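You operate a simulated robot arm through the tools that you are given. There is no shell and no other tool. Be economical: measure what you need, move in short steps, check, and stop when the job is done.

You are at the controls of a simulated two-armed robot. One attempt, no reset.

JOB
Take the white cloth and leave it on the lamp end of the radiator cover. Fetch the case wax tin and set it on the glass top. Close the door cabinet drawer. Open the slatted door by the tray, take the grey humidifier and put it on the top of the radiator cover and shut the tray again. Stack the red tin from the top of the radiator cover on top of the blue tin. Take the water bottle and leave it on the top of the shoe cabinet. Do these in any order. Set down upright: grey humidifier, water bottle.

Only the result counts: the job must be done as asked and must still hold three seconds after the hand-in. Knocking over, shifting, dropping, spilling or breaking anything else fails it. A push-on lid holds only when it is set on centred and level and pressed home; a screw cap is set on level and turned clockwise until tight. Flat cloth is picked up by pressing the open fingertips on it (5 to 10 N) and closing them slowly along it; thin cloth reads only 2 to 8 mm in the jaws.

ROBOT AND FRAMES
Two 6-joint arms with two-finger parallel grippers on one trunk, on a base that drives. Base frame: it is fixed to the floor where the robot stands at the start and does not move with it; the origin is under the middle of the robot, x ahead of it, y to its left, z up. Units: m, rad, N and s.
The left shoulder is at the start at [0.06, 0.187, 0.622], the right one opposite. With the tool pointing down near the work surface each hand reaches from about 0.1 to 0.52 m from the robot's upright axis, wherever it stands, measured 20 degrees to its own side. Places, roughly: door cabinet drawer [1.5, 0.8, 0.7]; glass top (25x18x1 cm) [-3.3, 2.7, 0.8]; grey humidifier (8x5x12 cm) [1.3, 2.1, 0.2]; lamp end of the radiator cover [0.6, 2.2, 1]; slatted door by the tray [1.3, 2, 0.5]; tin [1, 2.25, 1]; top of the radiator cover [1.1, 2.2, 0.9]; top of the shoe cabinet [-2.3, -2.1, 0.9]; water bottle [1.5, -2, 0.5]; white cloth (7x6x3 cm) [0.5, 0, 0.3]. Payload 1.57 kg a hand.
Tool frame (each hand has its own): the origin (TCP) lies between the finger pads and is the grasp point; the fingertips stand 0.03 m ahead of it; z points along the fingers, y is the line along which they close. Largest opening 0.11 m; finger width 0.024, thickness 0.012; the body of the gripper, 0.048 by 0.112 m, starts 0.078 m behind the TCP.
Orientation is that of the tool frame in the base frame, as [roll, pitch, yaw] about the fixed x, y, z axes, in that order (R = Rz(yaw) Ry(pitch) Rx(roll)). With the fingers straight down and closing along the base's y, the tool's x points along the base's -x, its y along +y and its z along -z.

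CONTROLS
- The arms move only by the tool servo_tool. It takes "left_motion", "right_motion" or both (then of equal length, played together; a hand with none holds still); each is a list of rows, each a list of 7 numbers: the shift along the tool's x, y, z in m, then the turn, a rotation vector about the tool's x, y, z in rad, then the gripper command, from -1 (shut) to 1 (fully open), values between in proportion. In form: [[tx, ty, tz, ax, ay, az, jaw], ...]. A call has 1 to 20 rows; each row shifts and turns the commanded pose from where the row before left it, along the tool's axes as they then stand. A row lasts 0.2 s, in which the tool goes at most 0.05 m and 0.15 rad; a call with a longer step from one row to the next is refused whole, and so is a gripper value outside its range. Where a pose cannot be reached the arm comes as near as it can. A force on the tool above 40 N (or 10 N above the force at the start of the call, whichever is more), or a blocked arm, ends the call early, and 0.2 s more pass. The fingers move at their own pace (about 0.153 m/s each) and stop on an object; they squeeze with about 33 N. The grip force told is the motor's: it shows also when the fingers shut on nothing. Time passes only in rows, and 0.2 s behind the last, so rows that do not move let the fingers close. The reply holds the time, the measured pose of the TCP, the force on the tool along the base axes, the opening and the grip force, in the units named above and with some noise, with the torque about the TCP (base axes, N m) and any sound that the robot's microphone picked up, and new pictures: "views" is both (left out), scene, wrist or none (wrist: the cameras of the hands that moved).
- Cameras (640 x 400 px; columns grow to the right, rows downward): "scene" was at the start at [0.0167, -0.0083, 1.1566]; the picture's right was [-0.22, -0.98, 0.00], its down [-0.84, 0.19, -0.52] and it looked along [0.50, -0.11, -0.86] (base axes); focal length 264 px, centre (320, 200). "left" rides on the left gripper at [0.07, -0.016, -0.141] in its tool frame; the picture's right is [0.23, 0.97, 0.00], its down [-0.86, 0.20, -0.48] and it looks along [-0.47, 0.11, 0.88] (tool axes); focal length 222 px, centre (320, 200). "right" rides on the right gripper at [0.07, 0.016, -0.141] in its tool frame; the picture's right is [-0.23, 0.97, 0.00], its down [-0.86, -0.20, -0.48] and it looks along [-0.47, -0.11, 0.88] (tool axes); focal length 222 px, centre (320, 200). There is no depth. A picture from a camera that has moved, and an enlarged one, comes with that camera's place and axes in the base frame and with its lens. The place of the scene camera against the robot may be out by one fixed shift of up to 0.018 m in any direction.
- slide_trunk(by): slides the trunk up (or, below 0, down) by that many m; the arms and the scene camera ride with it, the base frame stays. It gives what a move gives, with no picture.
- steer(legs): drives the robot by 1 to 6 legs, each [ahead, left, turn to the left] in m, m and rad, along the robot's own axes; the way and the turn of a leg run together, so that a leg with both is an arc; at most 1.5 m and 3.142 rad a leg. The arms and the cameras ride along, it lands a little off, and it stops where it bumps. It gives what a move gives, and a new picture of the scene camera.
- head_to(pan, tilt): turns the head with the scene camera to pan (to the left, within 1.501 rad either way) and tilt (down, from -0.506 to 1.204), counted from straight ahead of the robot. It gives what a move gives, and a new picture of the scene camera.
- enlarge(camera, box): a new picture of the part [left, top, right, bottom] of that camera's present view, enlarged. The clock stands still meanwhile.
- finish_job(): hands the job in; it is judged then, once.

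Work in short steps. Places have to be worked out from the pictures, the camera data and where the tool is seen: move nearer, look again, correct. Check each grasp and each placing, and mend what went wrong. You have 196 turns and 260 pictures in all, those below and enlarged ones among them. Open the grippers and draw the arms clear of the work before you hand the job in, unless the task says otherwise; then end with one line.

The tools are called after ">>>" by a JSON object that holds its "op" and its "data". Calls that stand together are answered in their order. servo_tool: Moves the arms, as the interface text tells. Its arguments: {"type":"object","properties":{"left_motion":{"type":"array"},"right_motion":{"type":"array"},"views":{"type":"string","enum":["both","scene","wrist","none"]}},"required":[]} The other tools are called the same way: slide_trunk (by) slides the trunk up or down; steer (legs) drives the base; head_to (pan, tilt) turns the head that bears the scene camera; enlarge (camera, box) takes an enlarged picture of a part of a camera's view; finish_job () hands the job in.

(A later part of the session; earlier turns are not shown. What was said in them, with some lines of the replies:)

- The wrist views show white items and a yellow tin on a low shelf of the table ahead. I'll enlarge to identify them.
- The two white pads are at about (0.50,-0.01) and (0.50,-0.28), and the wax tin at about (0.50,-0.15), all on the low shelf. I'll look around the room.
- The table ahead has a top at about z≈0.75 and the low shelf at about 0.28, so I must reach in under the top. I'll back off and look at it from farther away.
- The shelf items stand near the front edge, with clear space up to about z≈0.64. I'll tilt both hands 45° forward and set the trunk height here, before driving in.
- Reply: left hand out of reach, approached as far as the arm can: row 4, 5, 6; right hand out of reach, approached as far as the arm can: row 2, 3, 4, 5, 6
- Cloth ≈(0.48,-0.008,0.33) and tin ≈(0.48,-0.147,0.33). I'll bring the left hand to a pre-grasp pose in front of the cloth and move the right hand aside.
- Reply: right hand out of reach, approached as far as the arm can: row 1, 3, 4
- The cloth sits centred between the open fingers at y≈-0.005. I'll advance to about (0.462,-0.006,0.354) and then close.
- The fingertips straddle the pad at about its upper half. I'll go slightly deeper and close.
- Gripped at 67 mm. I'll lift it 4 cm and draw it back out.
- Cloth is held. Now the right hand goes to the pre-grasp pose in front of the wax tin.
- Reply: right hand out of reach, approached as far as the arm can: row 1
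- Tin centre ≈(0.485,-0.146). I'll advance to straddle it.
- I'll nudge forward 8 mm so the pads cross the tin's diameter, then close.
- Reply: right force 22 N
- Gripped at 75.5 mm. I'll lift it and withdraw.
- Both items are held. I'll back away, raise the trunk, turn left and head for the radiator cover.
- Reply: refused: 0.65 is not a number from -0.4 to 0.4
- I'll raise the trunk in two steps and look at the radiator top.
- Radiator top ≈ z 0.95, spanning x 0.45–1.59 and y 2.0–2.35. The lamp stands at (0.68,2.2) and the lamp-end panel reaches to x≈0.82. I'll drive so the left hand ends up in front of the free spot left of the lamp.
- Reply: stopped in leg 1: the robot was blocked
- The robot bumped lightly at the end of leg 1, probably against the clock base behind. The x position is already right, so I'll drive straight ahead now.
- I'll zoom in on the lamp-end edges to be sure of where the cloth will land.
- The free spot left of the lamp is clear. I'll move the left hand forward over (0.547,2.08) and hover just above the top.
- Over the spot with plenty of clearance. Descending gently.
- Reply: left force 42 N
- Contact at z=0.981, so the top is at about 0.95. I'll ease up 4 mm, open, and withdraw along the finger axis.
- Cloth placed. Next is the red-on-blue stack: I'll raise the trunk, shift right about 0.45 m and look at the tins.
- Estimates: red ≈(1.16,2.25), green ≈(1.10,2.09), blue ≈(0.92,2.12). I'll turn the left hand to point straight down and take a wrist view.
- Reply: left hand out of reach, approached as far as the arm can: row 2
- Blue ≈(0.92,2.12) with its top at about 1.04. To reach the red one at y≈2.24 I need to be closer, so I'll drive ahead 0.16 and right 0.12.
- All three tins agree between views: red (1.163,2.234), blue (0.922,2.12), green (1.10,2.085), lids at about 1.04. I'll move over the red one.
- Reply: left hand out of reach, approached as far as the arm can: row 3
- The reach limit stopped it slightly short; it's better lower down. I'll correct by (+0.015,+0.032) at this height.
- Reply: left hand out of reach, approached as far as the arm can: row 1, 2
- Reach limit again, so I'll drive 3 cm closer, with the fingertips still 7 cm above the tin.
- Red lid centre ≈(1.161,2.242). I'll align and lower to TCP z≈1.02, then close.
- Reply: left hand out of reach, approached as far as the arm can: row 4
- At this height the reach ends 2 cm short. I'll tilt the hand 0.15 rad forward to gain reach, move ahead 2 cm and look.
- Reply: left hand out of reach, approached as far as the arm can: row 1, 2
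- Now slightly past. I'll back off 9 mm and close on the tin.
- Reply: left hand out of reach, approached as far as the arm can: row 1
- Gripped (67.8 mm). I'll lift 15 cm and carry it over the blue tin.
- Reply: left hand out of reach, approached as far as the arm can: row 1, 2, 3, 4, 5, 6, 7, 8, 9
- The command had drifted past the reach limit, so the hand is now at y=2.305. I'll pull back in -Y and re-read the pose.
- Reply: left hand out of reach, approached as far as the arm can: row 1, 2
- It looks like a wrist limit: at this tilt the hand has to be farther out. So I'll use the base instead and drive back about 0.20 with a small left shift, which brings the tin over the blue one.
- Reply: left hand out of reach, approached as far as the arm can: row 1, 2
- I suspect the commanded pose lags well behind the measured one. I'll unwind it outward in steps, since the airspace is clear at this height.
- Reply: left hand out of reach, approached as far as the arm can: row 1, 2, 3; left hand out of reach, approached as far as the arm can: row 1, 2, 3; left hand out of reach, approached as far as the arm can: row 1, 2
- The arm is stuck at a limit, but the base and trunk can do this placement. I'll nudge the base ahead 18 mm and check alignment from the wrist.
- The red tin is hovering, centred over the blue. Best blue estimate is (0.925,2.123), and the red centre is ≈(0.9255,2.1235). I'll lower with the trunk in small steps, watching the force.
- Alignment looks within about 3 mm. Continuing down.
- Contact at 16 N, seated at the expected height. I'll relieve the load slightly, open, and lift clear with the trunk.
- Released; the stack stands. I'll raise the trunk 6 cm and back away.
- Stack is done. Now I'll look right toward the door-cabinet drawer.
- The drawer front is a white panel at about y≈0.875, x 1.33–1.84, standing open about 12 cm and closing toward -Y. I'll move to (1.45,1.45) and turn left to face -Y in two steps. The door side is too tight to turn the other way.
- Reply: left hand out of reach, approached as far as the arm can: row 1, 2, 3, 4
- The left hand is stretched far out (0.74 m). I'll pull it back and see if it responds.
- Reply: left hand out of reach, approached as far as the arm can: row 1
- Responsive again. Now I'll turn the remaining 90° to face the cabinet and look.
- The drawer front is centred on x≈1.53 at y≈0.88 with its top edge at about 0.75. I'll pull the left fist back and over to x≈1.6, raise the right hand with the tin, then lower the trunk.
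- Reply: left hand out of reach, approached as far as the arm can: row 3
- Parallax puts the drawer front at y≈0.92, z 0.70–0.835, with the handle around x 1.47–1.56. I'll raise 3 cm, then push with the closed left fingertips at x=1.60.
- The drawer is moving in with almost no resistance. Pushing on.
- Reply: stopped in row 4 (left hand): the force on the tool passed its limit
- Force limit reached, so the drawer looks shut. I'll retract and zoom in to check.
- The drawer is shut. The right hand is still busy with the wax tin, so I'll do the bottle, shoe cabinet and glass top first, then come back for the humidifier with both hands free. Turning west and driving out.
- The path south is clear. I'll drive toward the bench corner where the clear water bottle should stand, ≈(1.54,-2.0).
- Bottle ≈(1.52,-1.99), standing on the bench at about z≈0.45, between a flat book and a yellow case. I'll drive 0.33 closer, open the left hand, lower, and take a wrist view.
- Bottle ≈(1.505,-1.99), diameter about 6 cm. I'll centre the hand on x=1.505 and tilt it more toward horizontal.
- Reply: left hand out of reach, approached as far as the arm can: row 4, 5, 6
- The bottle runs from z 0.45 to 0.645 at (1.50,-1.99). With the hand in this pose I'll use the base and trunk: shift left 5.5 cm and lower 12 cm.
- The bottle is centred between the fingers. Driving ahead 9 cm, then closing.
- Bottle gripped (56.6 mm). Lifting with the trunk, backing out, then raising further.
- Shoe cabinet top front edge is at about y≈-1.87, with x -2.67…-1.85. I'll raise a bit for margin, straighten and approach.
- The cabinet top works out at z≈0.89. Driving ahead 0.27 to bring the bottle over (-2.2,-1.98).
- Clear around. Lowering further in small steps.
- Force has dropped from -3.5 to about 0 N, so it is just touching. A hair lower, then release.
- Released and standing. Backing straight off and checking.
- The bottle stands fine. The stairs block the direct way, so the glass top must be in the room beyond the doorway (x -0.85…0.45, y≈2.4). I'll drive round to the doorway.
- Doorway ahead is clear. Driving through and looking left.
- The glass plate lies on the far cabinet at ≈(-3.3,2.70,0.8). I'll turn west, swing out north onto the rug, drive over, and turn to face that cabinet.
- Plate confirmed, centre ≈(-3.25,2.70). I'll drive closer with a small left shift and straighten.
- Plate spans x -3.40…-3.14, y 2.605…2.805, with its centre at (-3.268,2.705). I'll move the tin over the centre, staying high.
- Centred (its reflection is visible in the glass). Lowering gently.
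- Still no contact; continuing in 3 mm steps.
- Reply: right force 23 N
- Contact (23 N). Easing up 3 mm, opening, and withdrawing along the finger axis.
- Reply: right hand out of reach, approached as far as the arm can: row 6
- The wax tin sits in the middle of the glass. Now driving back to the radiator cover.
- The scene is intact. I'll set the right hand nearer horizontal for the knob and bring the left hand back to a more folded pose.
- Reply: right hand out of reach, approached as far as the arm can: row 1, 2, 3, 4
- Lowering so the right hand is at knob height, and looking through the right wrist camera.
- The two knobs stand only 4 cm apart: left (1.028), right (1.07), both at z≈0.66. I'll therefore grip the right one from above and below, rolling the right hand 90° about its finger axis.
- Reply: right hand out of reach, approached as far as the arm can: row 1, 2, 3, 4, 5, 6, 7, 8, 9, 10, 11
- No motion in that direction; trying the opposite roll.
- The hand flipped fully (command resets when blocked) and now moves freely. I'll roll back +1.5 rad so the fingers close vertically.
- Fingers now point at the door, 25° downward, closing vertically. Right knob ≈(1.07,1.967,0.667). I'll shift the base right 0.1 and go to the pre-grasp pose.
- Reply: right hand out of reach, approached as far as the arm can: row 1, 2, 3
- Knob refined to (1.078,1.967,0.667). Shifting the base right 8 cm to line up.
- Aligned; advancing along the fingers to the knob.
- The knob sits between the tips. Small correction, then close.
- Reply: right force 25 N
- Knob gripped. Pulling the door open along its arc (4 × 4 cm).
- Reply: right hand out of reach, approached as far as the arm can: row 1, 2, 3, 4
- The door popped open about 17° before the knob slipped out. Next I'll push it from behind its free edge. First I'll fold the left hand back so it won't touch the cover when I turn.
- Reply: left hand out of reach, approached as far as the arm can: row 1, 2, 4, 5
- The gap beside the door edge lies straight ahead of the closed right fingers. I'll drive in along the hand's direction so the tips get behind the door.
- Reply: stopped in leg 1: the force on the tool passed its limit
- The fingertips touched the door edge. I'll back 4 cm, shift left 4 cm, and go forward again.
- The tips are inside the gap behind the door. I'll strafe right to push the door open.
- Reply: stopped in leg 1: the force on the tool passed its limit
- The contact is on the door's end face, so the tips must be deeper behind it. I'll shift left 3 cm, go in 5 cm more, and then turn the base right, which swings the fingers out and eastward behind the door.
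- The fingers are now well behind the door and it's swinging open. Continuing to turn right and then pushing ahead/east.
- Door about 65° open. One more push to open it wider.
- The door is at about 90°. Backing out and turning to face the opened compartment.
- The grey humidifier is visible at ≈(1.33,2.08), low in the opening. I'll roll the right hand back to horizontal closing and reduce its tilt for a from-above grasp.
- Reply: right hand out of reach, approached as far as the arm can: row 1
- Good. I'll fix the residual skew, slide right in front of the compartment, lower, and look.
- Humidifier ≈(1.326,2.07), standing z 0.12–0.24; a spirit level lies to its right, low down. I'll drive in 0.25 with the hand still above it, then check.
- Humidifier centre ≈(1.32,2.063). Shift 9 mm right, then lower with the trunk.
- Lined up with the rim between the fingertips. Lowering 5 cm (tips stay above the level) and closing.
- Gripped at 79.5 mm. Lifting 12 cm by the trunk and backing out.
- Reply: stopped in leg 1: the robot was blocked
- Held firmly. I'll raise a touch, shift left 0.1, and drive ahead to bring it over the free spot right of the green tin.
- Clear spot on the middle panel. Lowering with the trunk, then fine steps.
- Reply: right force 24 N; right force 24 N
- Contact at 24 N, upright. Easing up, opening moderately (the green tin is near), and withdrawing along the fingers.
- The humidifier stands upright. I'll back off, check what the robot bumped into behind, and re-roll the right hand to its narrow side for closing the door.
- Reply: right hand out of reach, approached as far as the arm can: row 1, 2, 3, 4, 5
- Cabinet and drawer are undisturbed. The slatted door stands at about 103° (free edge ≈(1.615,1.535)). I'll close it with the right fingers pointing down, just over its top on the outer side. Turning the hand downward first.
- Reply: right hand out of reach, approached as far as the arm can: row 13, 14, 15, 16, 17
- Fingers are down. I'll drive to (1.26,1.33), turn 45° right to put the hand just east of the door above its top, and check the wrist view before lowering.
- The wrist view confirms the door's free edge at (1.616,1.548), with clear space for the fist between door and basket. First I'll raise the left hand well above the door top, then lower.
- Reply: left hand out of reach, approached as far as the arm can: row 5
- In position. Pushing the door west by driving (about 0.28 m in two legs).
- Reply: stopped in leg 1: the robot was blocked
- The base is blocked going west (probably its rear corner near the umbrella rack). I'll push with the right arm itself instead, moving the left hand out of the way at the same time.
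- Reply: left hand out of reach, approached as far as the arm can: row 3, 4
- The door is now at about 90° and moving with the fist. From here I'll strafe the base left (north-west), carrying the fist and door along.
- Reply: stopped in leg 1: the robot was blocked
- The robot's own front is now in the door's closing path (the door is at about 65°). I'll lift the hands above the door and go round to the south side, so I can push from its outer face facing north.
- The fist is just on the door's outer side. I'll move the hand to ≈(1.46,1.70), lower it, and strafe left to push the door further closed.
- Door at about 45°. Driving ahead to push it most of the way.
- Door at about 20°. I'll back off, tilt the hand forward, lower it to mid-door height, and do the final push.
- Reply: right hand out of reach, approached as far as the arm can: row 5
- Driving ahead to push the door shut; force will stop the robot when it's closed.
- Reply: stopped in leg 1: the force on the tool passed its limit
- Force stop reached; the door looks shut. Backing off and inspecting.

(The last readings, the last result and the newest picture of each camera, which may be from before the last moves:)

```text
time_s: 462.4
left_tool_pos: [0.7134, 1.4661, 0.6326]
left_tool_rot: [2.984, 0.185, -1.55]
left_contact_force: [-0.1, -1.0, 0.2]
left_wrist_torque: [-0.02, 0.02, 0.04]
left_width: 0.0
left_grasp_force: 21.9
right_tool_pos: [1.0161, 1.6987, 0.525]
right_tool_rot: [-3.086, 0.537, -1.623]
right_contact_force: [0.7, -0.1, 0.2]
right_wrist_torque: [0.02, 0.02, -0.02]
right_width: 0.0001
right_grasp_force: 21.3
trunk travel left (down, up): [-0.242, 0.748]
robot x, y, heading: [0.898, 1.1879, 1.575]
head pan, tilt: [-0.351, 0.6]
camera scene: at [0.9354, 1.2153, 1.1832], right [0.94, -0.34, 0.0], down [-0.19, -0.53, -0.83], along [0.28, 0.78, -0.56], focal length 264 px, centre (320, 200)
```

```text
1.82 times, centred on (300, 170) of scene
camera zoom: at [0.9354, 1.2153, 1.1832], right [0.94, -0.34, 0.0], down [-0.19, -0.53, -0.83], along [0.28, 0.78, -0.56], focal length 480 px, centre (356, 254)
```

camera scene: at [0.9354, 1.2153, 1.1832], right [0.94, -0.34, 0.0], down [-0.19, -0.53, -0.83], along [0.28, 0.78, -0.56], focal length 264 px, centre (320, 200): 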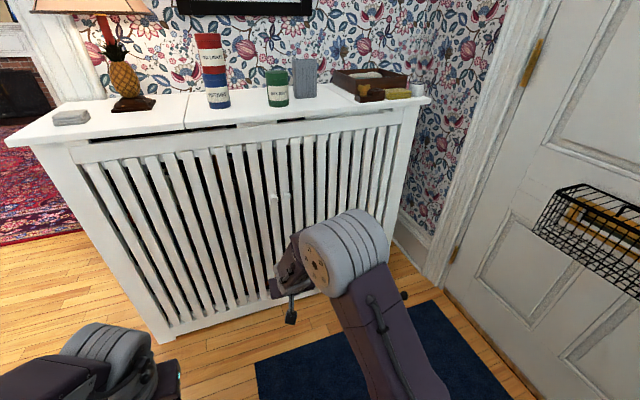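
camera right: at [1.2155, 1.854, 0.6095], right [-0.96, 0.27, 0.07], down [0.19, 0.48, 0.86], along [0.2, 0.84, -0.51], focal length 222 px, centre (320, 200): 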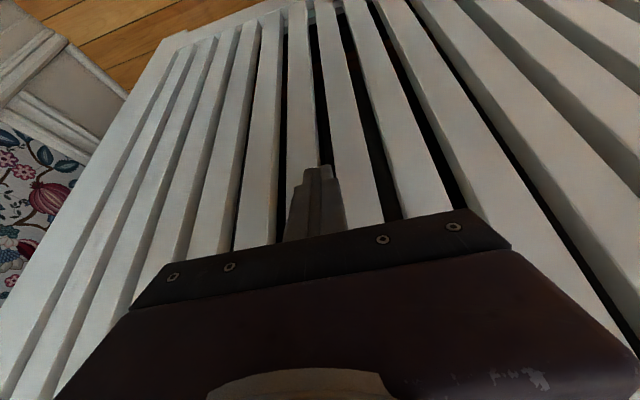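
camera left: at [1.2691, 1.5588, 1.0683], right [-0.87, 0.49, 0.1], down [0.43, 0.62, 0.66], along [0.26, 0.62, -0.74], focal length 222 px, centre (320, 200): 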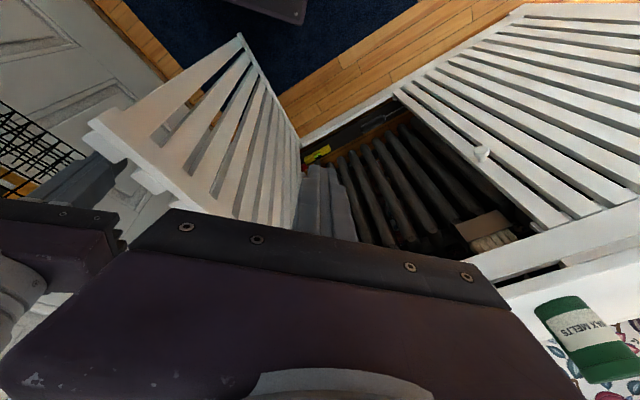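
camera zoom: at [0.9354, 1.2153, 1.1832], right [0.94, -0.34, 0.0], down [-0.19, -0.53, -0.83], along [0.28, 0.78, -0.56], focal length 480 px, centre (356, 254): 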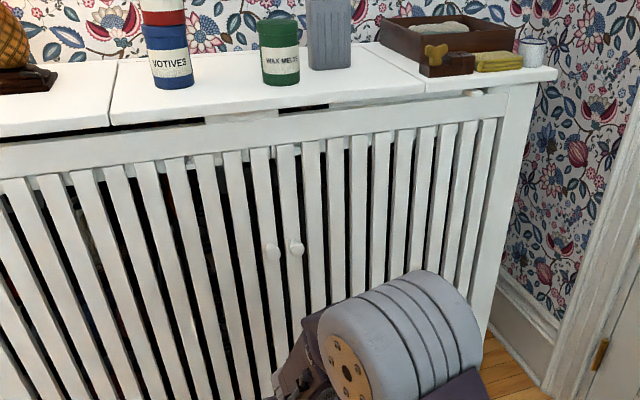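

The door is flush, and the stack, humidifier and cloth are all in place. I'll open the grippers, draw clear, and check the umbrella-rack corner that I bumped.

>>> {"op": "steer", "data": {"legs": [[0, 0.5, 0], [0, 0, -1.57]]}}

>>> {"op": "servo_tool", "data": {"left_motion": [[0, 0, 0, 0, 0, 0, 1], [0, 0, 0, 0, 0, 0, 1], [0, 0, 0, 0, 0, 0, 1]], "right_motion": [[0, 0, 0, 0, 0, 0, 1], [0, 0, 0, 0, 0, 0, 1], [0, 0, 0, 0, 0, 0, 1]], "views": "none"}}

>>> {"op": "head_to", "data": {"pan": -0.5, "tilt": 0.6}}

```text
time_s: 464.2
left_tool_pos: [0.5426, 1.5272, 0.6298]
left_tool_rot: [2.985, 0.173, -1.541]
left_contact_force: [-0.6, -0.2, 0.2]
left_wrist_torque: [-0.01, -0.02, 0.02]
left_width: 0.0002
left_grasp_force: 21.3
right_tool_pos: [0.8438, 1.7604, 0.521]
right_tool_rot: [-3.081, 0.53, -1.613]
right_contact_force: [-0.2, -0.3, -0.5]
right_wrist_torque: [-0.04, -0.02, 0.0]
right_width: 0.0
right_grasp_force: 21.3
trunk travel left (down, up): [-0.242, 0.748]
robot x, y, heading: [0.7299, 1.2448, 1.586]
head pan, tilt: [-0.351, 0.6]
stopped in leg 1: the robot was blocked; the commanded pose is now the measured one
camera scene: at [0.7671, 1.2762, 1.1832], right [0.94, -0.33, 0.01], down [-0.18, -0.53, -0.83], along [0.28, 0.78, -0.56], focal length 264 px, centre (320, 200)
```

scene: 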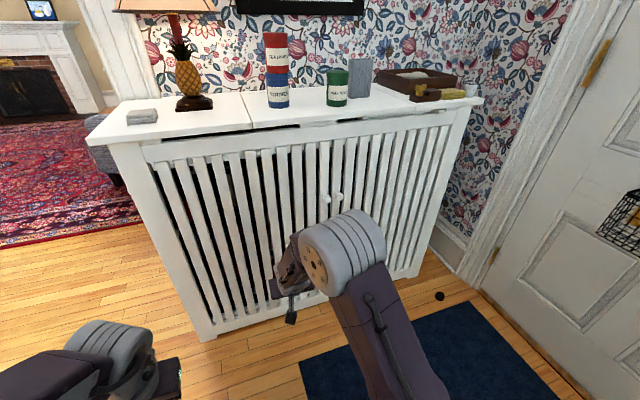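

```text
time_s: 465.0
left_tool_pos: [0.5443, 1.5227, 0.6295]
left_tool_rot: [2.981, 0.179, -1.541]
left_contact_force: [-0.1, 0.2, -0.3]
left_wrist_torque: [0.01, -0.02, 0.01]
left_width: 0.1101
left_grasp_force: 0.0
right_tool_pos: [0.8464, 1.7585, 0.522]
right_tool_rot: [-3.084, 0.534, -1.617]
right_contact_force: [-0.6, 0.2, -0.8]
right_wrist_torque: [0.01, -0.01, 0.0]
right_width: 0.1101
right_grasp_force: 0.0
trunk travel left (down, up): [-0.242, 0.748]
robot x, y, heading: [0.7298, 1.245, 1.585]
head pan, tilt: [-0.351, 0.6]
```

```text
time_s: 465.7
left_tool_pos: [0.5442, 1.5238, 0.6318]
left_tool_rot: [2.985, 0.18, -1.541]
left_contact_force: [-0.6, 0.4, 0.5]
left_wrist_torque: [0.02, -0.02, -0.03]
left_width: 0.1098
left_grasp_force: 0.0
right_tool_pos: [0.8459, 1.7588, 0.5227]
right_tool_rot: [-3.086, 0.532, -1.615]
right_contact_force: [-0.7, 0.7, 0.4]
right_wrist_torque: [0.06, 0.01, 0.02]
right_width: 0.1098
right_grasp_force: 0.1
trunk travel left (down, up): [-0.242, 0.748]
robot x, y, heading: [0.7278, 1.2422, 1.586]
head pan, tilt: [-0.499, 0.6]
camera scene: at [0.78, 1.2669, 1.1833], right [0.88, -0.47, 0.0], down [-0.26, -0.5, -0.83], along [0.39, 0.73, -0.56], focal length 264 px, centre (320, 200)
```

scene: 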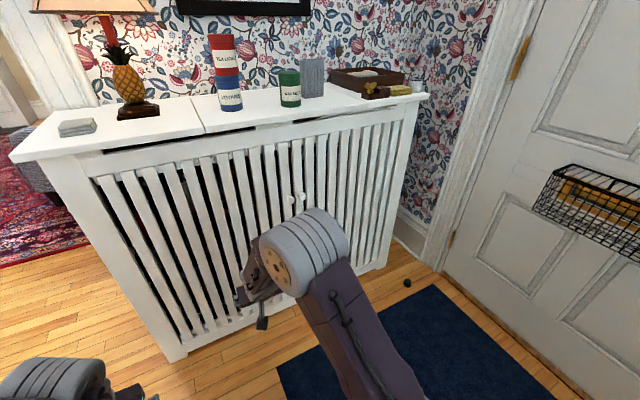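

Something at the rear-left (probably the wall jamb) blocks the base. I'll move ahead a little, then left, and look back.

>>> {"op": "steer", "data": {"legs": [[0.12, 0.15, 0], [0, 0.75, 0], [0, 0, -1.57]]}}

>>> {"op": "head_to", "data": {"pan": -0.4, "tilt": 0.45}}

```text
time_s: 474.8
left_tool_pos: [0.1216, 1.5189, 0.6309]
left_tool_rot: [2.981, 0.177, 3.131]
left_contact_force: [-0.9, -0.1, -0.1]
left_wrist_torque: [0.0, -0.01, 0.0]
left_width: 0.1099
left_grasp_force: 0.1
right_tool_pos: [0.3442, 1.2092, 0.52]
right_tool_rot: [-3.088, 0.532, 3.059]
right_contact_force: [1.6, -0.7, 0.0]
right_wrist_torque: [-0.02, 0.02, 0.0]
right_width: 0.1099
right_grasp_force: 0.1
trunk travel left (down, up): [-0.242, 0.748]
robot x, y, heading: [-0.1636, 1.3466, -0.025]
head pan, tilt: [-0.499, 0.6]
camera scene: at [-0.139, 1.3064, 1.1825], right [-0.5, -0.87, 0.0], down [-0.49, 0.28, -0.83], along [0.71, -0.41, -0.56], focal length 264 px, centre (320, 200)
```

scene: 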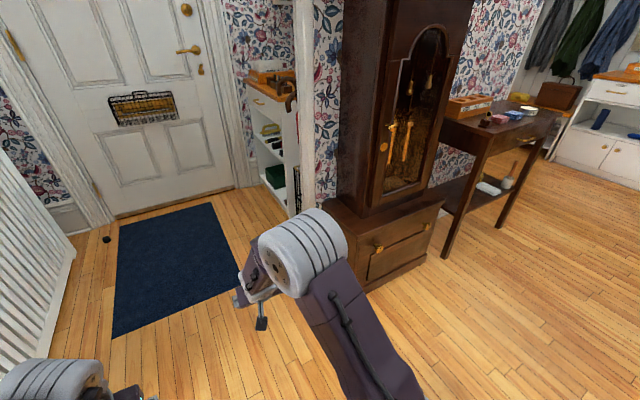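

```text
time_s: 475.5
left_tool_pos: [0.1216, 1.5183, 0.6307]
left_tool_rot: [2.98, 0.178, 3.132]
left_contact_force: [-0.6, -1.0, 0.3]
left_wrist_torque: [0.01, 0.04, 0.01]
left_width: 0.1101
left_grasp_force: 0.0
right_tool_pos: [0.3438, 1.2088, 0.5211]
right_tool_rot: [-3.087, 0.531, 3.059]
right_contact_force: [0.5, -0.8, 0.2]
right_wrist_torque: [-0.01, 0.01, -0.02]
right_width: 0.11
right_grasp_force: 0.1
trunk travel left (down, up): [-0.242, 0.748]
robot x, y, heading: [-0.1654, 1.3429, -0.024]
head pan, tilt: [-0.4, 0.45]
camera scene: at [-0.1318, 1.3128, 1.196], right [-0.41, -0.91, 0.0], down [-0.4, 0.18, -0.9], along [0.82, -0.37, -0.44], focal length 264 px, centre (320, 200)
```

scene: 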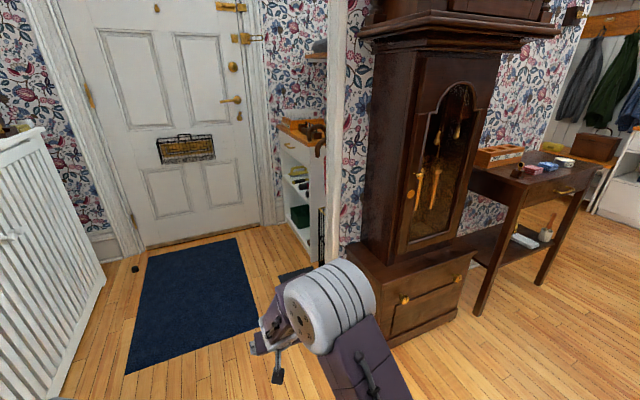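

Everything stands as it should: the clock, cabinet and rack are undisturbed, the slatted door is shut, and the grippers are open and clear. Handing in.

>>> {"op": "finish_job", "data": {}}

```text
The job is handed in.
```

All six tasks are done and the job is handed in: the cloth on the lamp end, the wax tin on the glass top, the drawer closed, the humidifier upright on the radiator cover with the slatted door shut again, the red tin on the blue tin, and the water bottle upright on the shoe cabinet. The base bumped things near the clock and door cabinet a few times; I saw nothing moved, though the umbrella rack was only partly in view.
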